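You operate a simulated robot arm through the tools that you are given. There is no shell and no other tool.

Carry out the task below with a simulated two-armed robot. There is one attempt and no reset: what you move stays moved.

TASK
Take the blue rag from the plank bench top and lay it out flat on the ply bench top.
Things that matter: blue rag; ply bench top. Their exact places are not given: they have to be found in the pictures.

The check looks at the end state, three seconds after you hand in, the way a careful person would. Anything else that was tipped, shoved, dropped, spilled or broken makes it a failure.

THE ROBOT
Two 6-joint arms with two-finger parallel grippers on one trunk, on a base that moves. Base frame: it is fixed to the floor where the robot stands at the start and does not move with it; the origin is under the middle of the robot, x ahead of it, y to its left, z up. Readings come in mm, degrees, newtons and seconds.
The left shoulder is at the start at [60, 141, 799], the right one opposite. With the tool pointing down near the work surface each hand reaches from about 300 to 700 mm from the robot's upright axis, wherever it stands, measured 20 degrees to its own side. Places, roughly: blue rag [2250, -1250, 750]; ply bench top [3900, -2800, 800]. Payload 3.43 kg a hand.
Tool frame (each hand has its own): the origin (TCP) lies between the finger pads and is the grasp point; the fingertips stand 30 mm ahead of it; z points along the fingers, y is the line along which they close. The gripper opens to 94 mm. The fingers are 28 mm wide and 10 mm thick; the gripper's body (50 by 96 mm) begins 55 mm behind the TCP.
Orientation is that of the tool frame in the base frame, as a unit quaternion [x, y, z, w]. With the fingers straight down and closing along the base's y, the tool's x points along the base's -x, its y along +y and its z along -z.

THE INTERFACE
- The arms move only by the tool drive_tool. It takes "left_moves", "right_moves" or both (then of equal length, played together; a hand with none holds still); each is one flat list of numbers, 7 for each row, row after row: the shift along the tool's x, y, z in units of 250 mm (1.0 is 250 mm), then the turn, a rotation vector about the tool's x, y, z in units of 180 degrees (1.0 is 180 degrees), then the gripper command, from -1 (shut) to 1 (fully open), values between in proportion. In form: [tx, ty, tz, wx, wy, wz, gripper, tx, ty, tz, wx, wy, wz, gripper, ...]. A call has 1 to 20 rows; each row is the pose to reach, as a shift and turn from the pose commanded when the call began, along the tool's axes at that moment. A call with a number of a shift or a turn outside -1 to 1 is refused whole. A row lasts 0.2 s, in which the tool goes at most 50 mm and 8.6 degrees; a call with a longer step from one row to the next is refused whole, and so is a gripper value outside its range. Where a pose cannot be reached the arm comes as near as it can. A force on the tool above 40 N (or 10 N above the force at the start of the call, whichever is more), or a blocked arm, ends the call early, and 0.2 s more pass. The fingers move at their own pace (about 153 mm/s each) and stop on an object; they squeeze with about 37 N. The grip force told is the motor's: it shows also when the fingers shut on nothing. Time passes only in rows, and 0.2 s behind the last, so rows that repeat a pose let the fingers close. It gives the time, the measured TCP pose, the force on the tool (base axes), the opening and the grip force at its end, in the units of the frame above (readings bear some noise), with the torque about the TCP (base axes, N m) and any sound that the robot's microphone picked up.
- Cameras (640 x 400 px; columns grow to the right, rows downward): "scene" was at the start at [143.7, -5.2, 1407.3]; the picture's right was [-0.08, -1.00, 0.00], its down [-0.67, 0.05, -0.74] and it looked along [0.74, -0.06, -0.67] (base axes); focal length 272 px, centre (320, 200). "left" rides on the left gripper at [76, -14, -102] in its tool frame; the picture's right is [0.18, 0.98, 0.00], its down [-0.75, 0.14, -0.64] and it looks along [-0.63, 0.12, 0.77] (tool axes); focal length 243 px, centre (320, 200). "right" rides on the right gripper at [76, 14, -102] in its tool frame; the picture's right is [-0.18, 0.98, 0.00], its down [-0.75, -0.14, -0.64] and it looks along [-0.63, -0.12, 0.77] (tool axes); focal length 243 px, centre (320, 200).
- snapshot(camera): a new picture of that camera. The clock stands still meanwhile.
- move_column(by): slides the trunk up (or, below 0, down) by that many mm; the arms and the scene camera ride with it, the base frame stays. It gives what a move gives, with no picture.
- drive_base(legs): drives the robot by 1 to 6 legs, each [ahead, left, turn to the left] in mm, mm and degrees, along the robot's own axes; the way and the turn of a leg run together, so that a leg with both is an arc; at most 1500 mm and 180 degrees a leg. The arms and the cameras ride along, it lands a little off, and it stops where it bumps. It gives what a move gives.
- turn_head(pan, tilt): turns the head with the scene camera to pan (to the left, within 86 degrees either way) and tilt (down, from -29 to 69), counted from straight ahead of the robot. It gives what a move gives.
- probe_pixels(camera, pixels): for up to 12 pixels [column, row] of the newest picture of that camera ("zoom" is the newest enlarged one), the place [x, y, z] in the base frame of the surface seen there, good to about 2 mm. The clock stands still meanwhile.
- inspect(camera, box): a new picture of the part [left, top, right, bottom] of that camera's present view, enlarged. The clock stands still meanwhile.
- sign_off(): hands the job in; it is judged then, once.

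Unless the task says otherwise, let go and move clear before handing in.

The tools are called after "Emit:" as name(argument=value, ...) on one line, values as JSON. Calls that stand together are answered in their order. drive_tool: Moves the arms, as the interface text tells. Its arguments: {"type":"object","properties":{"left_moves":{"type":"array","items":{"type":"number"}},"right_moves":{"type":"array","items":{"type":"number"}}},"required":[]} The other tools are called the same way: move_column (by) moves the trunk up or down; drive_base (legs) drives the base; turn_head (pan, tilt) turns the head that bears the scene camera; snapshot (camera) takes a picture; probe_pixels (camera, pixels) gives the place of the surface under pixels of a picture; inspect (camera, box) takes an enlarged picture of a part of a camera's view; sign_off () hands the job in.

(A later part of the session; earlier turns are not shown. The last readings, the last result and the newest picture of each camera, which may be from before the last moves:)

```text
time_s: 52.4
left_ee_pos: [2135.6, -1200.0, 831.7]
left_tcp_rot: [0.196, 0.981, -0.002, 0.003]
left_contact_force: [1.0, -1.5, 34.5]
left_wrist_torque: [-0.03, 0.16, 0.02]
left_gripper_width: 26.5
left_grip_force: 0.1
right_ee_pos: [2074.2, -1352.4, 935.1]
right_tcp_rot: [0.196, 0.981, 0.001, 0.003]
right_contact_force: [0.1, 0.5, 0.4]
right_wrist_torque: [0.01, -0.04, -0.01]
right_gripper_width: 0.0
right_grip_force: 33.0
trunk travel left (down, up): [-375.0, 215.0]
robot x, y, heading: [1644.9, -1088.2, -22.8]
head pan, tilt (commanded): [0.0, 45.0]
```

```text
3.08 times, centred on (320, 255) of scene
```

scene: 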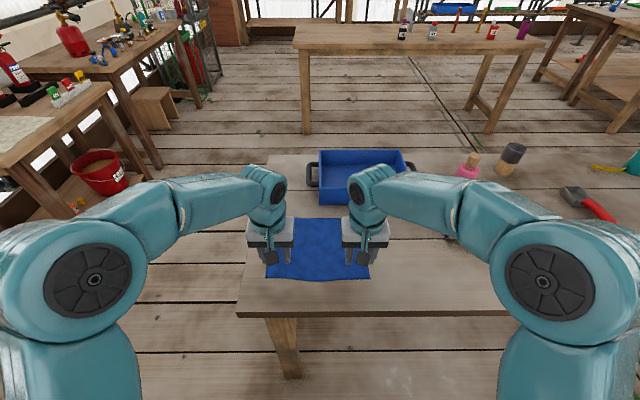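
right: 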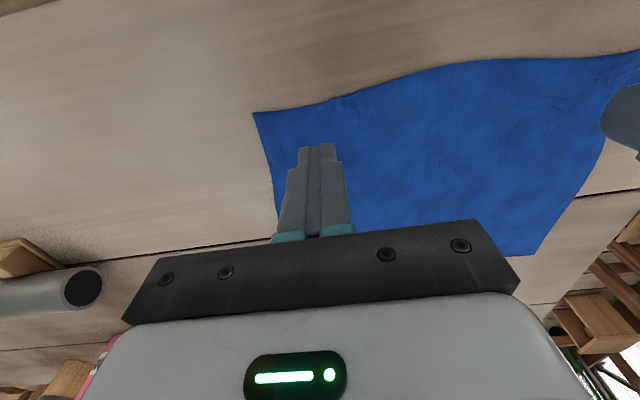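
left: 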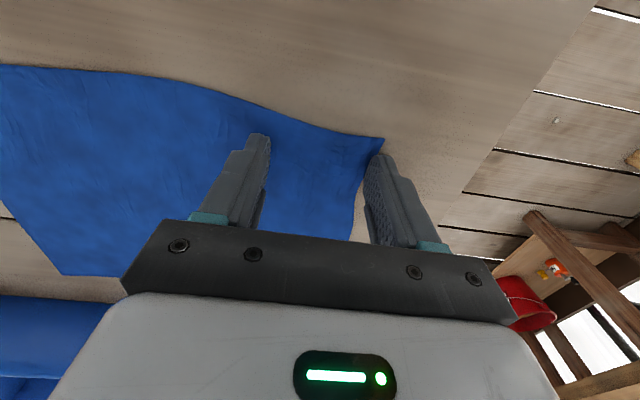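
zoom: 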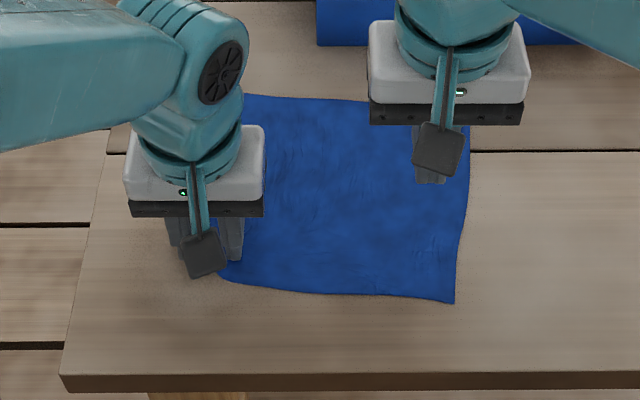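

A fold is now rising between the fingers — the corner stands up against the outer pad at zoom (395,160). I'll ease the pressure a little and close the rest of the way.

Emit:
drive_tool(left_moves=[0, 0, -0.003, 0, 0, 0, -0.5, 0, 0, -0.003, 0, 0, 0, -0.6, 0, 0, -0.003, 0, 0, 0, -0.7, 0, 0, -0.003, 0, 0, 0, -0.8, 0, 0, -0.003, 0, 0, 0, -0.9, 0, 0, -0.003, 0, 0, 0, -1, 0, 0, -0.003, 0, 0, 0, -1, 0, 0, -0.003, 0, 0, 0, -1])

Emit:
inspect(camera="left", box=[120, 60, 480, 285])

Emit:
inspect(camera="scene", box=[220, 190, 420, 320])

```text
time_s: 54.2
left_ee_pos: [2136.5, -1200.2, 831.8]
left_tcp_rot: [0.196, 0.981, -0.001, 0.003]
left_contact_force: [-0.4, 2.0, 28.7]
left_wrist_torque: [0.04, 0.12, -0.03]
left_gripper_width: 2.5
left_grip_force: 36.6
right_ee_pos: [2074.3, -1352.2, 933.9]
right_tcp_rot: [0.197, 0.98, 0.001, 0.002]
right_contact_force: [-0.1, 1.2, -0.7]
right_wrist_torque: [0.02, -0.02, 0.0]
right_gripper_width: 0.0
right_grip_force: 33.0
trunk travel left (down, up): [-375.0, 215.0]
robot x, y, heading: [1647.8, -1091.7, -22.7]
head pan, tilt (commanded): [0.0, 45.0]
```

```text
1.78 times, centred on (300, 172) of left
```

zoom: 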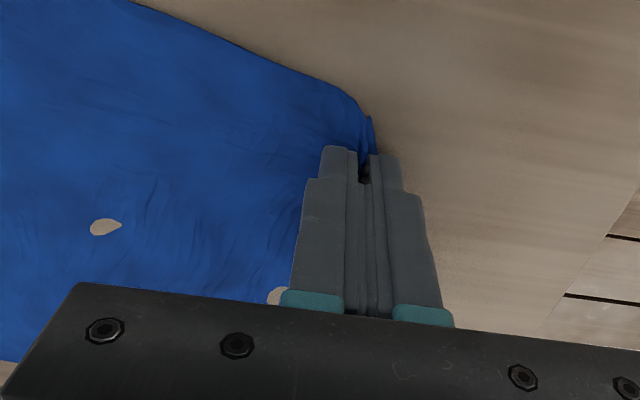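

```text
3.08 times, centred on (320, 255) of scene
```

zoom: 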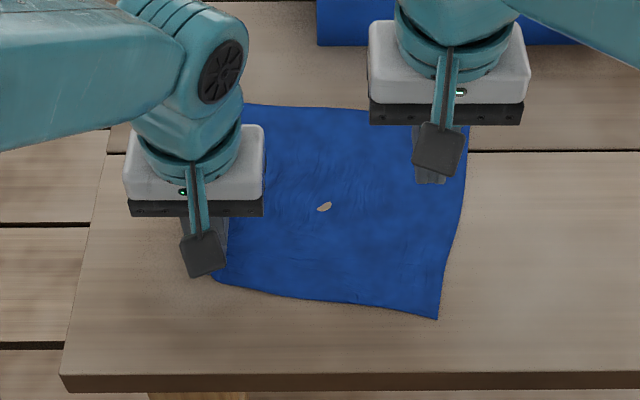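

The gripper stopped at 2.5 mm, so cloth is pinched (the beige specks look like the cloth dipping to table level). I'll lift the left hand slowly to test.

Emit:
drive_tool(left_moves=[0, 0, -0.02, 0, 0, 0, -1, 0, 0, -0.05, 0, 0, 0, -1, 0, 0, -0.08, 0, 0, 0, -1, 0, 0, -0.11, 0, 0, 0, -1, 0, 0, -0.14, 0, 0, 0, -1, 0, 0, -0.17, 0, 0, 0, -1, 0, 0, -0.2, 0, 0, 0, -1, 0, 0, -0.2, 0, 0, 0, -1])

Emit:
snapshot(camera="left")

Emit:
inspect(camera="scene", box=[220, 170, 420, 320])

```text
time_s: 56.0
left_ee_pos: [2138.0, -1197.9, 881.1]
left_tcp_rot: [0.196, 0.981, -0.002, 0.001]
left_contact_force: [-0.4, -0.3, 0.2]
left_wrist_torque: [0.03, 0.0, -0.04]
left_gripper_width: 2.3
left_grip_force: 37.2
right_ee_pos: [2074.0, -1351.9, 933.8]
right_tcp_rot: [0.196, 0.981, 0.0, 0.001]
right_contact_force: [0.6, -0.5, 0.0]
right_wrist_torque: [-0.03, -0.02, 0.0]
right_gripper_width: 0.0
right_grip_force: 33.3
trunk travel left (down, up): [-375.0, 215.0]
robot x, y, heading: [1648.7, -1086.1, -22.5]
head pan, tilt (commanded): [0.0, 45.0]
```

```text
taken
```

left: 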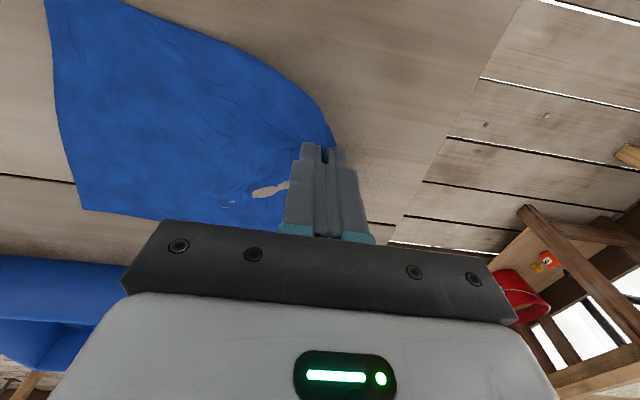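

```text
2.67 times, centred on (320, 245) of scene
```

zoom: 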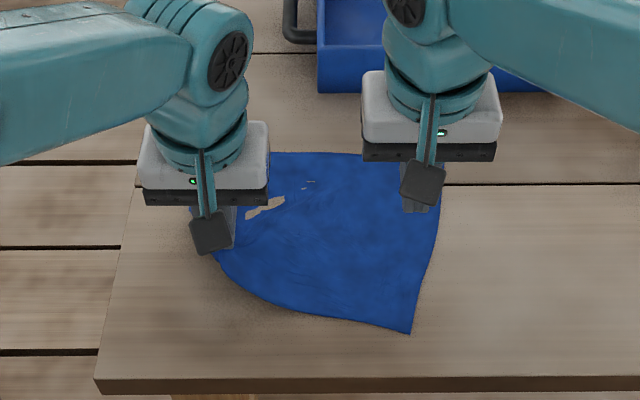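

The left hand holds corner D (gap 2.3 mm) and it lifted cleanly. Next I'll locate corner C to pinch it the same way with the right hand.

Emit:
probe_pixels(camera="zoom", pixels=[[409, 330], [380, 322], [350, 314], [320, 305], [420, 300], [428, 270], [435, 240], [390, 300], [290, 295], [355, 280]])

Emit:
snapshot(camera="right")

```text
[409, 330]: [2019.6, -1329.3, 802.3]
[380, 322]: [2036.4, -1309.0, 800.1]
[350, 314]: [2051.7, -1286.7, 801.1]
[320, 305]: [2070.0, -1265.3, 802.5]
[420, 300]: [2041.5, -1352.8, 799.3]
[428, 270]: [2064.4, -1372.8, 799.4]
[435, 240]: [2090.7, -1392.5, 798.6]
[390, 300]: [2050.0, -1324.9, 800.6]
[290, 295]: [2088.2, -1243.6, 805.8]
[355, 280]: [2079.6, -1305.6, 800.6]
```

```text
taken
```

right: 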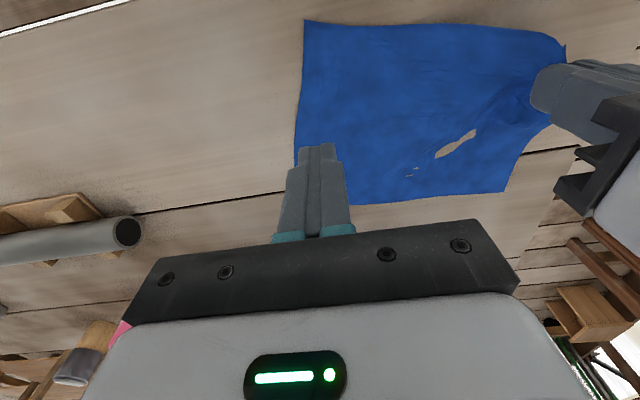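

Corner C is at about [2020,-1329] with its hem running toward [2052,-1287]. I'll turn the right hand 14° to match, and hover it over the spot 43 mm along the hem and 16 mm in.

Emit:
drive_tool(right_moves=[0.033, 0.038, 0.05, 0, 0, 0.02, 0.0, 0.066, 0.076, 0.12, 0, 0, 0.04, 0.28, 0.1, 0.115, 0.19, 0, 0, 0.06, 0.28, 0.131, 0.151, 0.26, 0, 0, 0.078, 0.28, 0.131, 0.151, 0.295, 0, 0, 0.078, 0.28, 0.131, 0.151, 0.295, 0, 0, 0.078, 0.28])

Emit:
snapshot(camera="right")

Emit:
inspect(camera="scene", box=[220, 170, 420, 320])

```text
time_s: 57.4
left_ee_pos: [2137.9, -1199.2, 879.9]
left_tcp_rot: [0.196, 0.981, -0.002, 0.001]
left_contact_force: [-0.4, 0.2, 0.3]
left_wrist_torque: [0.0, -0.02, -0.02]
left_gripper_width: 2.3
left_grip_force: 36.4
right_ee_pos: [2060.1, -1305.4, 859.1]
right_tcp_rot: [0.314, 0.949, 0.001, 0.002]
right_contact_force: [0.3, -0.3, 0.6]
right_wrist_torque: [0.0, 0.0, 0.01]
right_gripper_width: 60.1
right_grip_force: 0.1
trunk travel left (down, up): [-375.0, 215.0]
robot x, y, heading: [1644.6, -1086.3, -22.7]
head pan, tilt (commanded): [0.0, 45.0]
```

```text
taken
```

right: 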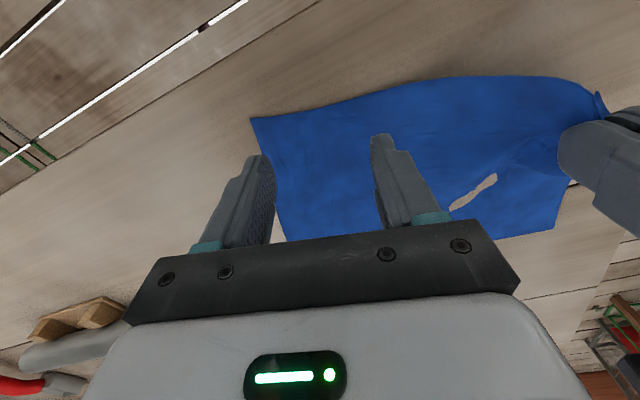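

```text
2.67 times, centred on (320, 245) of scene
```

zoom: 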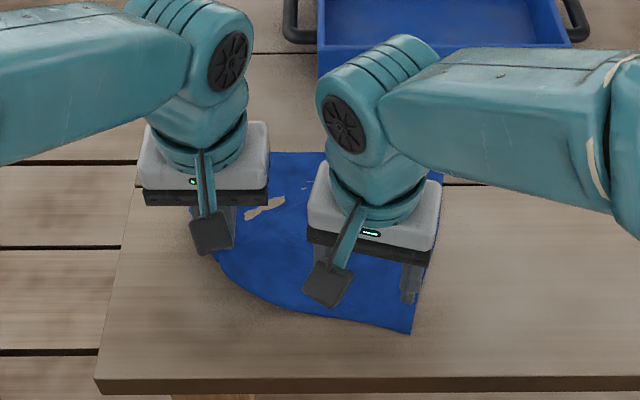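

The right hand is well placed over corner C with both finger tips above the cloth. I'll lower it to press lightly.

Emit:
drive_tool(right_moves=[0, 0, 0.04, 0, 0, 0, 0.28, 0, 0, 0.08, 0, 0, 0, 0.28, 0, 0, 0.1, 0, 0, 0, 0.28, 0, 0, 0.112, 0, 0, 0, 0.28, 0, 0, 0.116, 0, 0, 0, 0.28])

Emit:
snapshot(camera="right")

```text
time_s: 58.6
left_ee_pos: [2138.2, -1198.0, 882.1]
left_tcp_rot: [0.196, 0.981, -0.001, 0.001]
left_contact_force: [-0.4, -0.7, -0.4]
left_wrist_torque: [0.02, 0.0, -0.05]
left_gripper_width: 2.5
left_grip_force: 37.1
right_ee_pos: [2059.6, -1306.6, 831.7]
right_tcp_rot: [0.315, 0.949, 0.0, 0.002]
right_contact_force: [-2.3, 3.3, 10.9]
right_wrist_torque: [0.05, 0.12, 0.01]
right_gripper_width: 60.1
right_grip_force: 0.2
trunk travel left (down, up): [-375.0, 215.0]
robot x, y, heading: [1648.5, -1088.8, -22.7]
head pan, tilt (commanded): [0.0, 45.0]
```

```text
taken
```

right: 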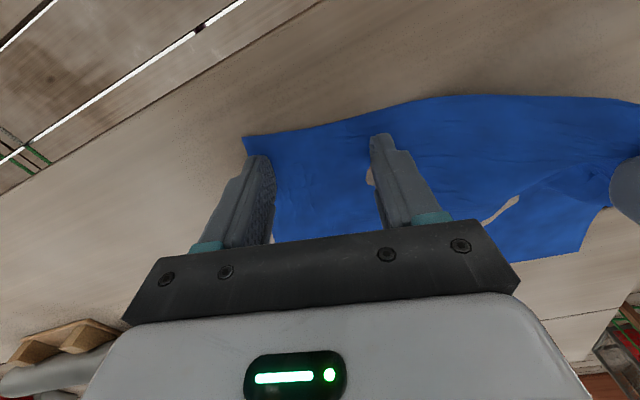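

Contact is about 11 N with corner C at (245,138) just outside the outer finger. I'll close halfway while pressing slightly more.

Emit:
drive_tool(right_moves=[0, 0, 0.006, 0, 0, 0, 0.2, 0, 0, 0.006, 0, 0, 0, 0.1, 0, 0, 0.006, 0, 0, 0, 0, 0, 0, 0.006, 0, 0, 0, -0.1, 0, 0, 0.006, 0, 0, 0, -0.2, 0, 0, 0.006, 0, 0, 0, -0.3, 0, 0, 0.006, 0, 0, 0, -0.4])

Emit:
inspect(camera="right", box=[140, 60, 500, 285])

```text
time_s: 60.0
left_ee_pos: [2136.2, -1200.0, 879.8]
left_tcp_rot: [0.195, 0.981, -0.002, -0.001]
left_contact_force: [-4.9, -9.0, -4.5]
left_wrist_torque: [-0.28, 0.16, 0.0]
left_gripper_width: 2.4
left_grip_force: 37.6
right_ee_pos: [2063.1, -1305.2, 831.8]
right_tcp_rot: [0.315, 0.949, 0.004, 0.006]
right_contact_force: [4.9, 13.0, 24.2]
right_wrist_torque: [0.53, -0.33, 0.08]
right_gripper_width: 3.9
right_grip_force: 36.7
trunk travel left (down, up): [-375.0, 215.0]
robot x, y, heading: [1648.4, -1091.4, -22.7]
head pan, tilt (commanded): [0.0, 45.0]
stopped in row 7 (right hand): the force on the tool passed its limit at 41 N (the readings are from after the stop); the commanded pose is now the measured one
```

```text
1.78 times, centred on (320, 172) of right
```

zoom: 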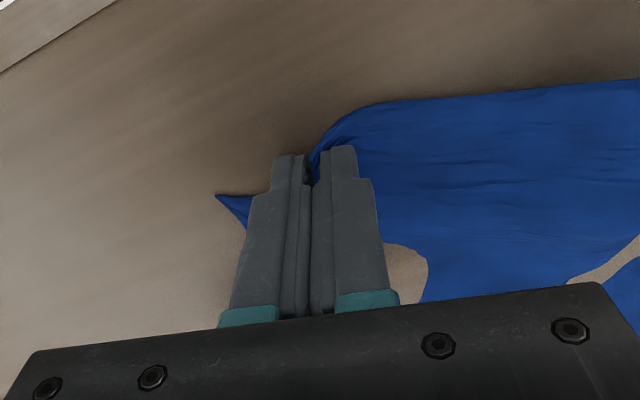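

The right gripper now pinches cloth at 3.9 mm, and the opposed forces show the hem is taut between the hands. I'll keep both shut and lift the right hand while moving it slightly toward the left to slacken the hem.

Emit:
drive_tool(right_moves=[0, 0, 0, 0, 0, 0, -1, 0, 0.01, -0.02, 0, 0, 0, -1, 0, 0.02, -0.04, 0, 0, 0, -1, 0, 0.03, -0.08, 0, 0, 0, -1, 0, 0.03, -0.12, 0, 0, 0, -1, 0, 0.03, -0.16, 0, 0, 0, -1, 0, 0.03, -0.2, 0, 0, 0, -1, 0, 0.03, -0.2, 0, 0, 0, -1])

Emit:
snapshot(camera="right")

Emit:
inspect(camera="scene", box=[220, 150, 420, 320])

```text
time_s: 61.8
left_ee_pos: [2137.1, -1199.7, 881.5]
left_tcp_rot: [0.196, 0.981, -0.002, 0.001]
left_contact_force: [-0.6, 0.7, 0.4]
left_wrist_torque: [-0.03, 0.04, -0.01]
left_gripper_width: 2.5
left_grip_force: 37.2
right_ee_pos: [2066.4, -1300.6, 879.0]
right_tcp_rot: [0.314, 0.949, 0.001, 0.004]
right_contact_force: [-0.5, 0.3, -0.2]
right_wrist_torque: [0.0, -0.03, -0.01]
right_gripper_width: 0.0
right_grip_force: 32.6
trunk travel left (down, up): [-375.0, 215.0]
robot x, y, heading: [1650.9, -1091.6, -22.4]
head pan, tilt (commanded): [0.0, 45.0]
```

```text
taken
```

right: 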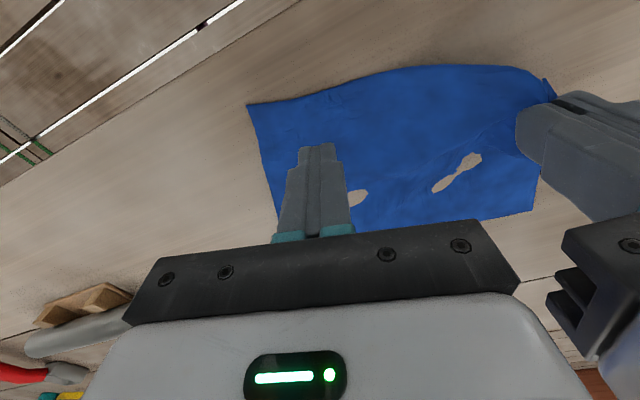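

```text
2.35 times, centred on (320, 235) of scene
```

zoom: 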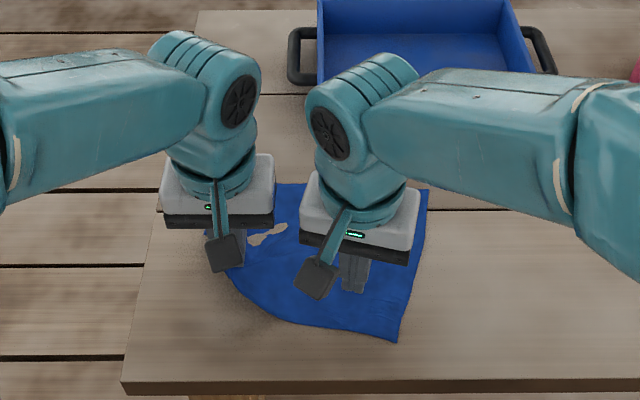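

The right hand lost its pinch because the hem was taut against the left hand. I'll raise the right hand and turn it 90° so it closes across the hem instead, which avoids pulling against the left.

Emit:
drive_tool(right_moves=[0, -0.02, -0.05, 0, 0, -0.045, -1, 0, -0.05, -0.1, 0, 0, -0.09, -1, 0, -0.08, -0.15, 0, 0, -0.136, -0.5, 0, -0.1, -0.18, 0, 0, -0.182, 0, 0, -0.1, -0.18, 0, 0, -0.227, 0.28, 0, -0.1, -0.18, 0, 0, -0.273, 0.28, 0, -0.1, -0.18, 0, 0, -0.318, 0.28, 0, -0.1, -0.18, 0, 0, -0.364, 0.28, 0, -0.1, -0.18, 0, 0, -0.409, 0.28, 0, -0.1, -0.18, 0, 0, -0.455, 0.28, 0, -0.1, -0.18, 0, 0, -0.5, 0.28, 0, -0.1, -0.18, 0, 0, -0.5, 0.28])

Emit:
snapshot(camera="right")

Emit:
inspect(camera="scene", box=[220, 150, 420, 320])

```text
time_s: 64.4
left_ee_pos: [2138.2, -1198.9, 880.6]
left_tcp_rot: [0.196, 0.981, 0.0, 0.0]
left_contact_force: [-0.4, 0.2, -0.1]
left_wrist_torque: [-0.03, -0.02, -0.07]
left_gripper_width: 2.3
left_grip_force: 36.8
right_ee_pos: [2050.1, -1320.6, 924.7]
right_tcp_rot: [-0.449, 0.893, -0.002, 0.003]
right_contact_force: [0.0, 0.7, -0.4]
right_wrist_torque: [0.0, -0.01, 0.02]
right_gripper_width: 60.2
right_grip_force: 0.1
trunk travel left (down, up): [-375.0, 215.0]
robot x, y, heading: [1649.0, -1087.4, -22.5]
head pan, tilt (commanded): [0.0, 45.0]
```

```text
taken
```

right: 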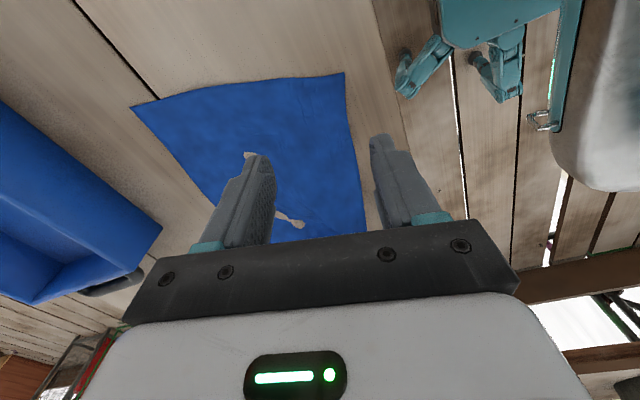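

```text
2.35 times, centred on (320, 235) of scene
```

zoom: 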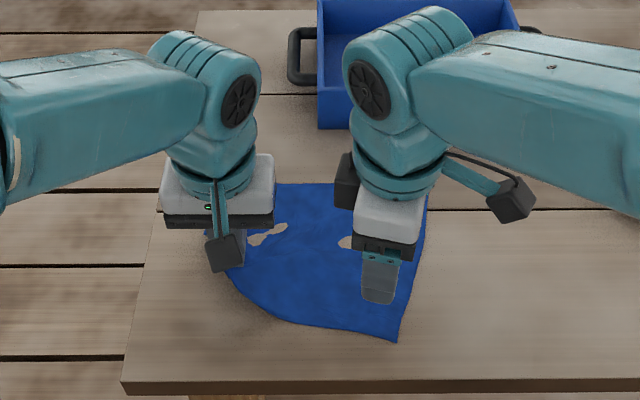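

The hand turned properly; corner C is at (343,74), hem running down to (362,190), side edge to (132,107). I'll probe these.

Emit:
probe_pixels(camera="right", pixels=[[342, 76], [349, 110], [355, 145], [361, 180], [300, 82], [240, 91], [180, 100], [134, 108], [300, 140], [247, 155], [290, 222]])

```text
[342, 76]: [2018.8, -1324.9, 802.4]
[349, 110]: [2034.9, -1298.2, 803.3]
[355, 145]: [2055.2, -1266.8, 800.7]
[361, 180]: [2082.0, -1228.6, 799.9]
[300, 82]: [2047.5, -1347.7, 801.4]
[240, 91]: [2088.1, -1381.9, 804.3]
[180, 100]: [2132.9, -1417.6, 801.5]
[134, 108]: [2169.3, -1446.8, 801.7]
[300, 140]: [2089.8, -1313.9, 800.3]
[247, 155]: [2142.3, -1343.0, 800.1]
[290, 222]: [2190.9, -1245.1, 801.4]
```

C is at [2019,-1325]. I'll move the right hand so both tips land inside the hem near C and lower it to just above the cloth.

Emit:
drive_tool(right_moves=[0.008, -0.04, 0.1, 0, 0, 0, 0.28, 0.017, -0.079, 0.2, 0, 0, 0, 0.28, 0.017, -0.079, 0.28, 0, 0, 0, 0.28, 0.017, -0.079, 0.34, 0, 0, 0, 0.28, 0.017, -0.079, 0.355, 0, 0, 0, 0.28, 0.017, -0.079, 0.355, 0, 0, 0, 0.28])

Emit:
snapshot(camera="right")

```text
time_s: 65.8
left_ee_pos: [2136.2, -1200.3, 880.1]
left_tcp_rot: [0.196, 0.981, -0.001, 0.0]
left_contact_force: [0.5, 0.4, 0.5]
left_wrist_torque: [0.0, 0.02, 0.01]
left_gripper_width: 2.3
left_grip_force: 36.6
right_ee_pos: [2064.9, -1335.1, 835.4]
right_tcp_rot: [-0.449, 0.894, -0.002, 0.004]
right_contact_force: [0.0, 0.2, 0.6]
right_wrist_torque: [-0.01, -0.01, 0.04]
right_gripper_width: 60.4
right_grip_force: 0.1
trunk travel left (down, up): [-375.0, 215.0]
robot x, y, heading: [1649.3, -1089.8, -22.4]
head pan, tilt (commanded): [0.0, 45.0]
```

```text
taken
```

right: 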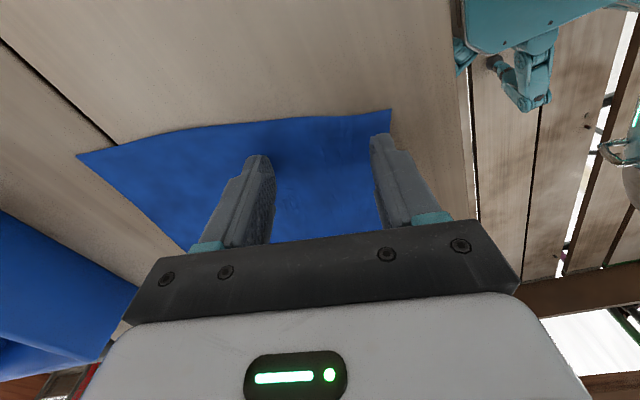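

The tips straddle properly, with corner C at (390,110) just beyond the outer finger. I'll press down and close halfway.

Emit:
drive_tool(right_moves=[0, 0, 0.014, 0, 0, 0, 0.28, 0, 0, 0.022, 0, 0, 0, 0.28, 0, 0, 0.026, 0, 0, 0, 0.2, 0, 0, 0.026, 0, 0, 0, 0.1, 0, 0, 0.026, 0, 0, 0, 0, 0, 0, 0.026, 0, 0, 0, -0.1, 0, 0, 0.026, 0, 0, 0, -0.2, 0, 0, 0.026, 0, 0, 0, -0.3])

Emit:
inspect(camera="right", box=[140, 60, 500, 285])

```text
time_s: 67.6
left_ee_pos: [2136.7, -1198.6, 882.3]
left_tcp_rot: [0.196, 0.981, 0.0, 0.001]
left_contact_force: [0.1, -0.4, 0.5]
left_wrist_torque: [-0.04, 0.03, -0.02]
left_gripper_width: 2.4
left_grip_force: 37.4
right_ee_pos: [2063.8, -1335.3, 832.0]
right_tcp_rot: [-0.448, 0.894, -0.003, 0.005]
right_contact_force: [2.4, -1.7, 38.0]
right_wrist_torque: [0.31, 0.43, -0.02]
right_gripper_width: 30.4
right_grip_force: 0.2
trunk travel left (down, up): [-375.0, 215.0]
robot x, y, heading: [1649.2, -1091.1, -22.3]
head pan, tilt (commanded): [0.0, 45.0]
```

```text
1.78 times, centred on (320, 172) of right
```

zoom: 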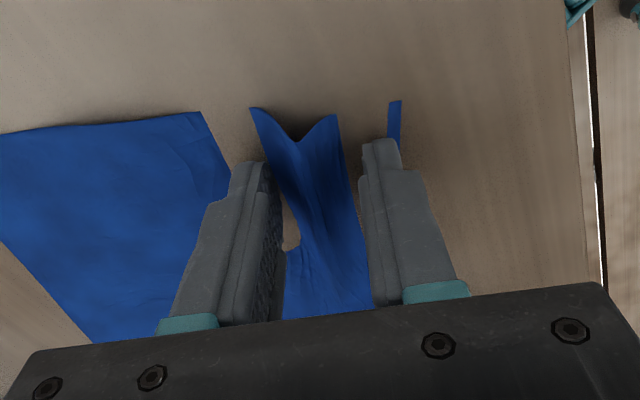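

A tall fold is standing between the fingers at zoom (310,170). I'll ease the pressure and close fully.

Emit:
drive_tool(right_moves=[0, 0, -0.004, 0, 0, 0, -0.4, 0, 0, -0.005, 0, 0, 0, -0.5, 0, 0, -0.005, 0, 0, 0, -0.6, 0, 0, -0.005, 0, 0, 0, -0.7, 0, 0, -0.005, 0, 0, 0, -0.8, 0, 0, -0.005, 0, 0, 0, -0.9, 0, 0, -0.005, 0, 0, 0, -1, 0, 0, -0.005, 0, 0, 0, -1, 0, 0, -0.005, 0, 0, 0, -1])

Emit:
inspect(camera="right", box=[140, 60, 500, 285])

```text
time_s: 69.6
left_ee_pos: [2137.3, -1199.0, 881.1]
left_tcp_rot: [0.196, 0.981, -0.001, 0.001]
left_contact_force: [0.0, 0.2, -0.1]
left_wrist_torque: [-0.01, -0.01, -0.05]
left_gripper_width: 2.4
left_grip_force: 37.1
right_ee_pos: [2062.3, -1335.4, 832.5]
right_tcp_rot: [-0.449, 0.894, -0.003, 0.003]
right_contact_force: [2.2, -3.8, 25.6]
right_wrist_torque: [-0.13, -0.07, -0.02]
right_gripper_width: 2.8
right_grip_force: 37.3
trunk travel left (down, up): [-375.0, 215.0]
robot x, y, heading: [1646.7, -1088.8, -22.8]
head pan, tilt (commanded): [0.0, 45.0]
```

```text
1.78 times, centred on (320, 172) of right
```

zoom: 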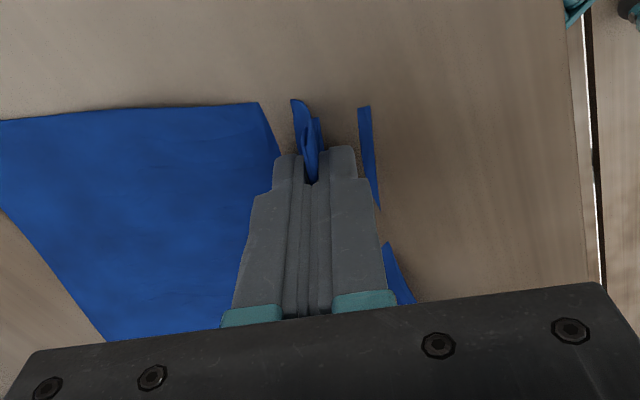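

The right hand now holds a fold at 2.8 mm. I'll lift it 50 mm to the left hand's height and check.

Emit:
drive_tool(right_moves=[0, 0, -0.02, 0, 0, 0, -1, 0, 0, -0.05, 0, 0, 0, -1, 0, 0, -0.08, 0, 0, 0, -1, 0, 0, -0.11, 0, 0, 0, -1, 0, 0, -0.14, 0, 0, 0, -1, 0, 0, -0.17, 0, 0, 0, -1, 0, 0, -0.2, 0, 0, 0, -1, 0, 0, -0.2, 0, 0, 0, -1])

Emit:
snapshot(camera="right")

Emit:
inspect(camera="scene", box=[220, 150, 420, 320])

```text
time_s: 71.4
left_ee_pos: [2138.7, -1199.9, 881.3]
left_tcp_rot: [0.196, 0.981, -0.001, 0.001]
left_contact_force: [0.1, 0.7, 0.1]
left_wrist_torque: [0.01, 0.02, -0.03]
left_gripper_width: 2.2
left_grip_force: 36.9
right_ee_pos: [2062.3, -1335.7, 880.4]
right_tcp_rot: [-0.449, 0.894, -0.001, 0.003]
right_contact_force: [0.2, -0.4, -0.2]
right_wrist_torque: [-0.02, 0.0, -0.02]
right_gripper_width: 2.7
right_grip_force: 36.6
trunk travel left (down, up): [-375.0, 215.0]
robot x, y, heading: [1649.0, -1092.1, -22.5]
head pan, tilt (commanded): [0.0, 45.0]
```

```text
taken
```

right: 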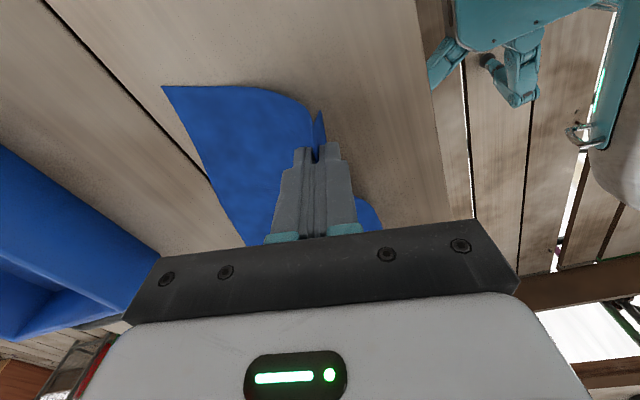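

```text
2.35 times, centred on (320, 235) of scene
```

zoom: 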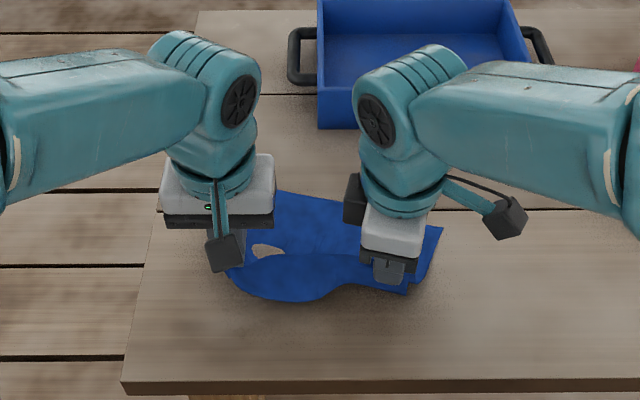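

Both hands hold the rag. I'll raise the trunk 200 mm to lift it clear of the bench.

Emit:
move_column(by=200)

Emit:
snapshot(camera="scene")

Emit:
snapshot(camera="right")

Emit:
snapshot(camera="left")

```text
time_s: 73.6
left_ee_pos: [2136.9, -1198.6, 1080.6]
left_tcp_rot: [0.196, 0.981, -0.001, 0.0]
left_contact_force: [0.1, 0.6, 0.3]
left_wrist_torque: [0.01, -0.03, -0.04]
left_gripper_width: 2.3
left_grip_force: 37.1
right_ee_pos: [2062.2, -1335.9, 1079.8]
right_tcp_rot: [-0.448, 0.894, -0.002, 0.002]
right_contact_force: [-0.4, 0.3, 0.5]
right_wrist_torque: [0.0, -0.01, 0.02]
right_gripper_width: 3.0
right_grip_force: 37.4
trunk travel left (down, up): [-575.0, 15.0]
robot x, y, heading: [1650.5, -1090.6, -22.8]
head pan, tilt (commanded): [0.0, 45.0]
```

```text
taken
```

scene: 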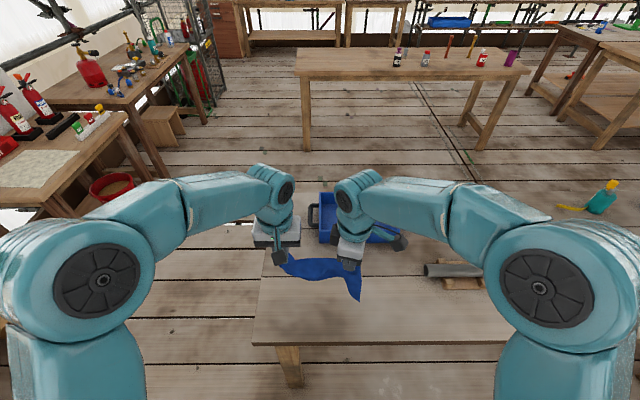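

```text
taken
```

right: 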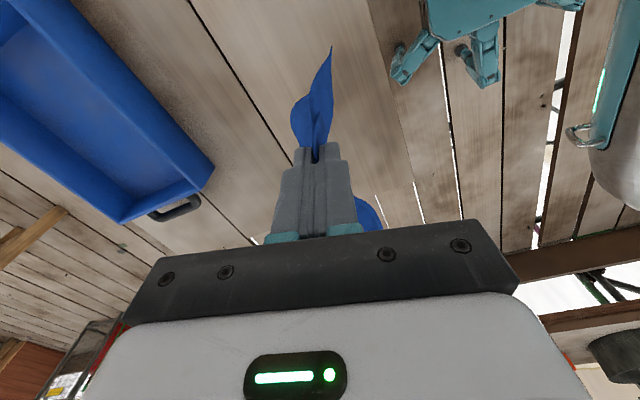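

```text
taken
```

left: 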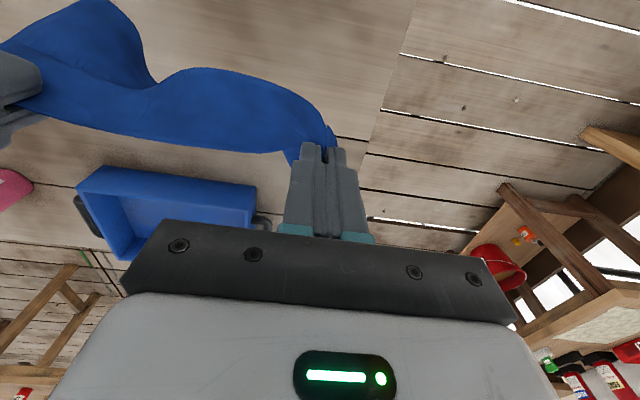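

The rag is lifted clear and held by both hands. I'll look at the ply bench and the route to it.

Emit:
turn_head(pan=0, tilt=25)

Emit:
snapshot(camera="scene")

Emit:
inspect(camera="scene", box=[260, 90, 580, 250])

```text
time_s: 74.4
left_ee_pos: [2138.0, -1199.9, 1081.1]
left_tcp_rot: [0.196, 0.981, -0.001, 0.0]
left_contact_force: [-0.3, -0.4, -0.7]
left_wrist_torque: [0.01, 0.0, -0.03]
left_gripper_width: 2.2
left_grip_force: 37.1
right_ee_pos: [2062.9, -1335.1, 1079.9]
right_tcp_rot: [-0.449, 0.894, -0.001, 0.003]
right_contact_force: [-0.2, -0.7, 1.3]
right_wrist_torque: [-0.04, 0.01, 0.0]
right_gripper_width: 2.7
right_grip_force: 36.7
trunk travel left (down, up): [-575.0, 15.0]
robot x, y, heading: [1645.5, -1088.6, -22.4]
head pan, tilt (commanded): [0.0, 25.0]
```

```text
taken
```

scene: 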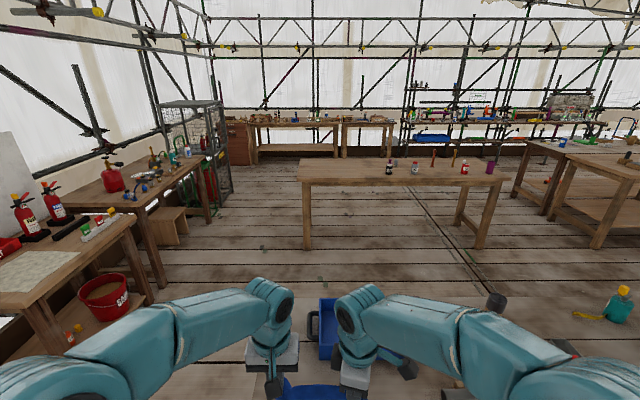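

```text
2.00 times, centred on (420, 170) of scene
```

zoom: 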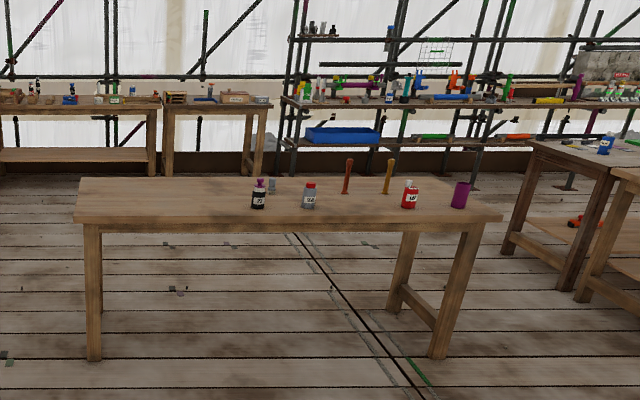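

The ply bench's left part (zoom 90–240, 180–215) is free of items. I'll probe its corners and the items, plus floor points along the route.

Emit:
probe_pixels(camera="zoom", pixels=[[78, 217], [84, 181], [500, 214], [455, 183], [258, 207], [308, 207], [272, 192], [160, 200], [92, 355], [200, 320], [345, 192], [80, 230]])

Emit:
probe_pixels(camera="scene", pixels=[[250, 360], [160, 285], [165, 240], [185, 240], [210, 220], [225, 190], [300, 245], [250, 260], [240, 155], [125, 300]])

```text
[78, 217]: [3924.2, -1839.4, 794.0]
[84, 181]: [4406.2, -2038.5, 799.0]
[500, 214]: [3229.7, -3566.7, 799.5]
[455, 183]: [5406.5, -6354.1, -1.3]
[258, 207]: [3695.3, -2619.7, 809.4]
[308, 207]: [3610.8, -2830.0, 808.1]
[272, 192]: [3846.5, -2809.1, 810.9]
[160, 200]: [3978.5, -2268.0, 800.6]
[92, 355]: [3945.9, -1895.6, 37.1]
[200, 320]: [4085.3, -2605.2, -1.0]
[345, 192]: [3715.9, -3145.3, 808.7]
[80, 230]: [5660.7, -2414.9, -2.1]
```

```text
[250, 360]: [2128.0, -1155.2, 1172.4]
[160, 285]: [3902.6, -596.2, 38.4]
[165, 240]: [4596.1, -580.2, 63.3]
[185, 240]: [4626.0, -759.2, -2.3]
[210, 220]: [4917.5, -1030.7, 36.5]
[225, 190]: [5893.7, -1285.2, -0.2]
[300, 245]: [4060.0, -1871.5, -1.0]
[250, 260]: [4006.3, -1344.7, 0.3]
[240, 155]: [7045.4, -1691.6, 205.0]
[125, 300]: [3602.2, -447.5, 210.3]
```

Ply bench: near-left corner [3924,-1839], far-left [4406,-2038], first bottle about 810 mm from the left end, so the left part is free. I'll back off 100 mm and strafe left past the end of the plank bench.

Emit:
drive_base(legs=[[-100, 0, 0], [0, 720, 0]])

Emit:
snapshot(camera="scene")

Emit:
snapshot(camera="left")

```text
time_s: 85.5
left_ee_pos: [2320.2, -490.6, 1081.3]
left_tcp_rot: [0.191, 0.981, -0.001, 0.001]
left_contact_force: [0.3, -0.5, 0.3]
left_wrist_torque: [-0.01, 0.02, 0.0]
left_gripper_width: 2.5
left_grip_force: 37.1
right_ee_pos: [2246.2, -626.4, 1080.5]
right_tcp_rot: [-0.452, 0.892, -0.002, 0.003]
right_contact_force: [0.0, -0.1, -0.7]
right_wrist_torque: [-0.02, 0.05, -0.02]
right_gripper_width: 2.8
right_grip_force: 37.2
trunk travel left (down, up): [-575.0, 15.0]
robot x, y, heading: [1830.0, -388.0, -22.0]
head pan, tilt (commanded): [0.0, 25.0]
```

```text
taken
```

scene: 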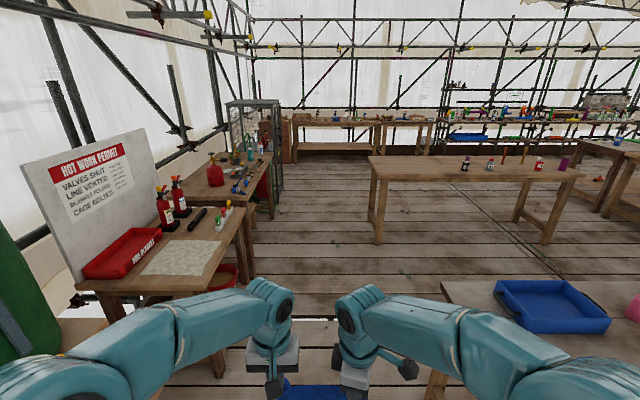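

```text
taken
```

left: 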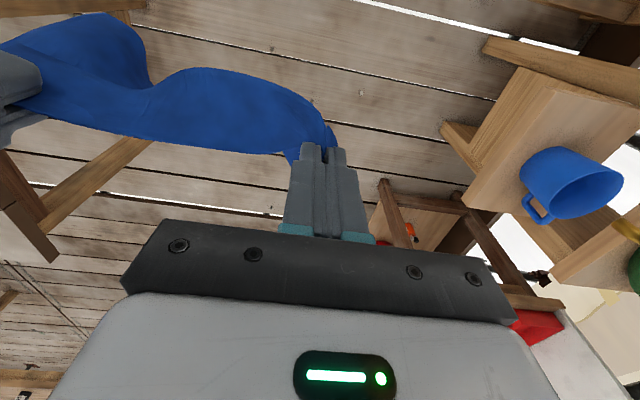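

I'm past the bench end at [1830,-388]. I'll check clearance of the tables on the left before driving ahead.

Emit:
probe_pixels(camera="scene", pixels=[[243, 208], [205, 280], [200, 290], [272, 155], [272, 170], [222, 350], [443, 290], [300, 260], [340, 260]])

Emit:
probe_pixels(camera="left", pixels=[[440, 130], [485, 45], [545, 215], [560, 190], [380, 185], [520, 90], [465, 205]])

```text
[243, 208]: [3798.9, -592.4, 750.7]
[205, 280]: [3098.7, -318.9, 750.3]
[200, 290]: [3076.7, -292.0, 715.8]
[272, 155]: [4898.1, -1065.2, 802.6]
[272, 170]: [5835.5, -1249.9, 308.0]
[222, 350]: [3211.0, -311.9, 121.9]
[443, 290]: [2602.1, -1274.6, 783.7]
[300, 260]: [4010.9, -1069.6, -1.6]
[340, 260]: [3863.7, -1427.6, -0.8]
```

```text
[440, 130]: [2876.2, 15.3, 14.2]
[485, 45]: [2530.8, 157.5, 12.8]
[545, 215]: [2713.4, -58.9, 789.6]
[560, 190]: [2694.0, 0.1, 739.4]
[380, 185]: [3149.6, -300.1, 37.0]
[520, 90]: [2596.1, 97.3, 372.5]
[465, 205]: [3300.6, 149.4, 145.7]
```

The corridor is clear: about 540 mm on both sides along my heading. I'll drive 1780 mm ahead, then strafe right toward the ply bench's free left part.

Emit:
drive_base(legs=[[890, 0, 0], [890, 0, 0]])

Emit:
snapshot(camera="scene")

```text
time_s: 108.7
left_ee_pos: [4000.7, -1115.0, 1082.1]
left_tcp_rot: [0.174, 0.985, -0.002, 0.002]
left_contact_force: [-0.3, 0.5, 0.1]
left_wrist_torque: [-0.02, -0.01, -0.01]
left_gripper_width: 2.2
left_grip_force: 37.4
right_ee_pos: [3930.0, -1254.0, 1080.8]
right_tcp_rot: [-0.468, 0.884, -0.002, 0.003]
right_contact_force: [-0.5, 0.0, 0.6]
right_wrist_torque: [0.03, -0.04, -0.03]
right_gripper_width: 2.6
right_grip_force: 36.4
trunk travel left (down, up): [-575.0, 15.0]
robot x, y, heading: [3508.6, -1025.0, -20.1]
head pan, tilt (commanded): [0.0, 25.0]
```

```text
taken
```

scene: 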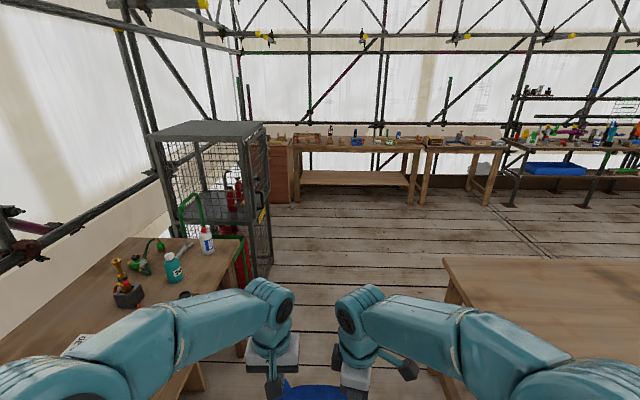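

I'm at [3509,-1025] with the ply bench's near edge about 690 mm ahead. I'll straighten the heading and strafe right about 950 mm.

Emit:
drive_base(legs=[[0, 0, -2.1], [0, -947, 0]])

Emit:
turn_head(pan=0, tilt=40)

Emit:
snapshot(camera="scene")

```text
time_s: 121.5
left_ee_pos: [3644.0, -2004.6, 1080.6]
left_tcp_rot: [0.191, 0.982, -0.001, 0.001]
left_contact_force: [-0.7, -0.2, -1.7]
left_wrist_torque: [0.01, 0.0, -0.04]
left_gripper_width: 2.4
left_grip_force: 37.2
right_ee_pos: [3570.5, -2140.8, 1080.8]
right_tcp_rot: [-0.454, 0.891, -0.002, 0.003]
right_contact_force: [-0.7, 0.4, -0.7]
right_wrist_torque: [0.04, 0.0, 0.0]
right_gripper_width: 2.3
right_grip_force: 36.6
trunk travel left (down, up): [-575.0, 15.0]
robot x, y, heading: [3153.2, -1902.7, -21.8]
head pan, tilt (commanded): [0.0, 25.0]
```

```text
time_s: 122.3
left_ee_pos: [3643.5, -2004.8, 1080.3]
left_tcp_rot: [0.19, 0.982, -0.002, 0.001]
left_contact_force: [0.2, 0.2, -0.6]
left_wrist_torque: [0.05, 0.02, -0.03]
left_gripper_width: 2.2
left_grip_force: 37.2
right_ee_pos: [3569.6, -2141.7, 1080.3]
right_tcp_rot: [-0.454, 0.891, -0.002, 0.003]
right_contact_force: [0.0, 0.4, -0.3]
right_wrist_torque: [0.02, 0.0, -0.06]
right_gripper_width: 2.5
right_grip_force: 36.8
trunk travel left (down, up): [-575.0, 15.0]
robot x, y, heading: [3157.5, -1902.3, -22.0]
head pan, tilt (commanded): [0.0, 40.0]
```

```text
taken
```

scene: 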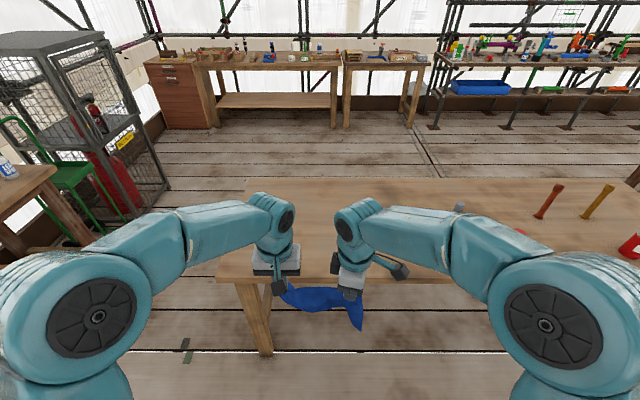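

I'm in front of the ply bench's free left end with the rag still in both hands. Let me look closely at how it hangs and measure the bench edge.

Emit:
inspect(camera="scene", box=[220, 190, 420, 340])

Emit:
probe_pixels(camera="scene", pixels=[[245, 180], [217, 277], [300, 200], [420, 230], [520, 231], [457, 210], [540, 218], [480, 272], [630, 255]])

Emit:
snapshot(camera="left")

Emit:
snapshot(camera="right")

```text
2.67 times, centred on (320, 265) of scene
```

zoom: 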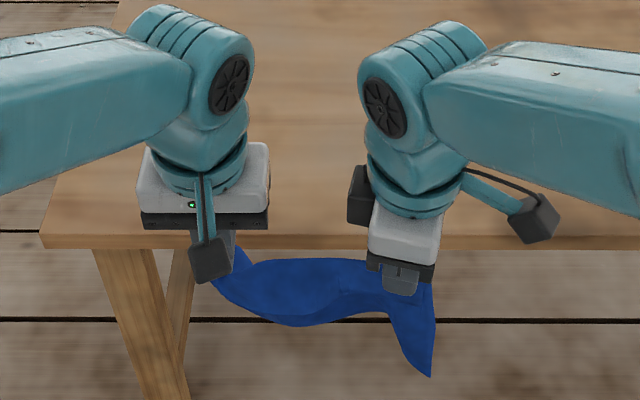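

```text
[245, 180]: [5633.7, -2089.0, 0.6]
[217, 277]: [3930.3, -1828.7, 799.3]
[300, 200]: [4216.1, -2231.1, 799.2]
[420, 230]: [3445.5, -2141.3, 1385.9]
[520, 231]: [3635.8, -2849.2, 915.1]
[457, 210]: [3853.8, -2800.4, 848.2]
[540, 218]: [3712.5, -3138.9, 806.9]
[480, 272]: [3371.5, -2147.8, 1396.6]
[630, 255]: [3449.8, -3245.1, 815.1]
```

```text
taken
```

left: 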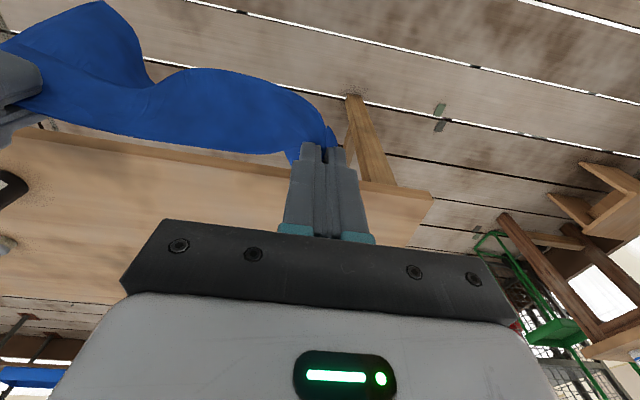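

```text
taken
```

right: 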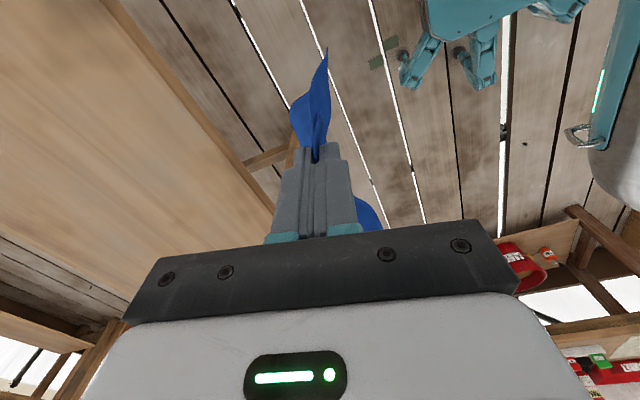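

The bench top has the pale ply surface, with its near edge about 690 mm ahead. I'll check how low the rag hangs before driving it over the edge.

Emit:
probe_pixels(camera="zoom", pixels=[[429, 370], [420, 340], [400, 310], [380, 300], [300, 320], [260, 310], [300, 270], [240, 285]])

```text
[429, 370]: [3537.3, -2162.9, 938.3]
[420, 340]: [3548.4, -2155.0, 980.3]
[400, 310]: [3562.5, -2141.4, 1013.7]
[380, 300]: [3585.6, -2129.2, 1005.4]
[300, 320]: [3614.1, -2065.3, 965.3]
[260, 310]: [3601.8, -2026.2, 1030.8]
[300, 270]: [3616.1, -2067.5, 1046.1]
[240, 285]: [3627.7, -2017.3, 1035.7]
```

Emit:
probe_pixels(camera="left", pixels=[[100, 8], [140, 60], [200, 75], [280, 95], [30, 40], [150, 135], [250, 145], [80, 110], [100, 60], [200, 110]])

Emit:
probe_pixels(camera="right", pixels=[[325, 60], [318, 100], [300, 110], [365, 210], [312, 140], [328, 130]])

```text
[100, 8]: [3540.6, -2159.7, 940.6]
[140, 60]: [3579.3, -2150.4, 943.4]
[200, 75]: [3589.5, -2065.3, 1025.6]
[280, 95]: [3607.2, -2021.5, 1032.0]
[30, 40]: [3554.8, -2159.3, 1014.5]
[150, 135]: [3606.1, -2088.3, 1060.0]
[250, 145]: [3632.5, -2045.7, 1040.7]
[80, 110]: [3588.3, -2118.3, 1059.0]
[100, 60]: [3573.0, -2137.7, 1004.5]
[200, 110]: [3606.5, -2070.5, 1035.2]
```

```text
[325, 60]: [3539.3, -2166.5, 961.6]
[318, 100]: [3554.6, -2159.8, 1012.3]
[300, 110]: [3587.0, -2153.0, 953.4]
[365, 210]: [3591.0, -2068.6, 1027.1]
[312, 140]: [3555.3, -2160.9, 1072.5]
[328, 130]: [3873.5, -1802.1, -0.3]
```

The rag hangs no lower than about 930, well above the bench top at 800. I'll drive 300 mm ahead to the bench.

Emit:
drive_base(legs=[[300, 0, 0]])

Emit:
turn_head(pan=0, tilt=50)

Emit:
snapshot(camera="scene")

```text
time_s: 126.7
left_ee_pos: [3922.5, -2116.4, 1082.3]
left_tcp_rot: [0.189, 0.982, -0.001, 0.002]
left_contact_force: [-0.4, -0.9, 0.1]
left_wrist_torque: [0.05, -0.03, -0.04]
left_gripper_width: 2.5
left_grip_force: 36.6
right_ee_pos: [3849.4, -2255.4, 1081.9]
right_tcp_rot: [-0.454, 0.891, -0.001, 0.004]
right_contact_force: [-0.8, -0.8, -0.2]
right_wrist_torque: [0.05, -0.03, -0.03]
right_gripper_width: 2.6
right_grip_force: 36.8
trunk travel left (down, up): [-575.0, 15.0]
robot x, y, heading: [3437.8, -2014.7, -21.8]
head pan, tilt (commanded): [0.0, 40.0]
```

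```text
time_s: 127.4
left_ee_pos: [3926.3, -2116.2, 1080.0]
left_tcp_rot: [0.189, 0.982, -0.002, 0.0]
left_contact_force: [1.1, 0.6, -0.2]
left_wrist_torque: [-0.01, 0.03, -0.01]
left_gripper_width: 2.4
left_grip_force: 37.2
right_ee_pos: [3852.7, -2252.5, 1080.1]
right_tcp_rot: [-0.455, 0.89, -0.002, 0.002]
right_contact_force: [-0.3, 0.3, 0.6]
right_wrist_torque: [-0.01, 0.04, -0.03]
right_gripper_width: 2.6
right_grip_force: 36.6
trunk travel left (down, up): [-575.0, 15.0]
robot x, y, heading: [3435.9, -2012.3, -21.8]
head pan, tilt (commanded): [0.0, 50.0]
```

```text
taken
```

scene: 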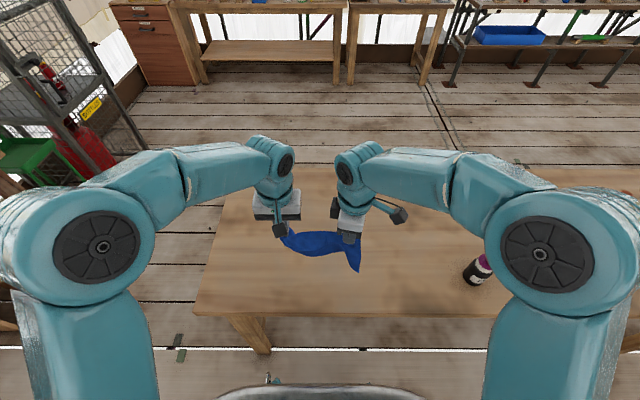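

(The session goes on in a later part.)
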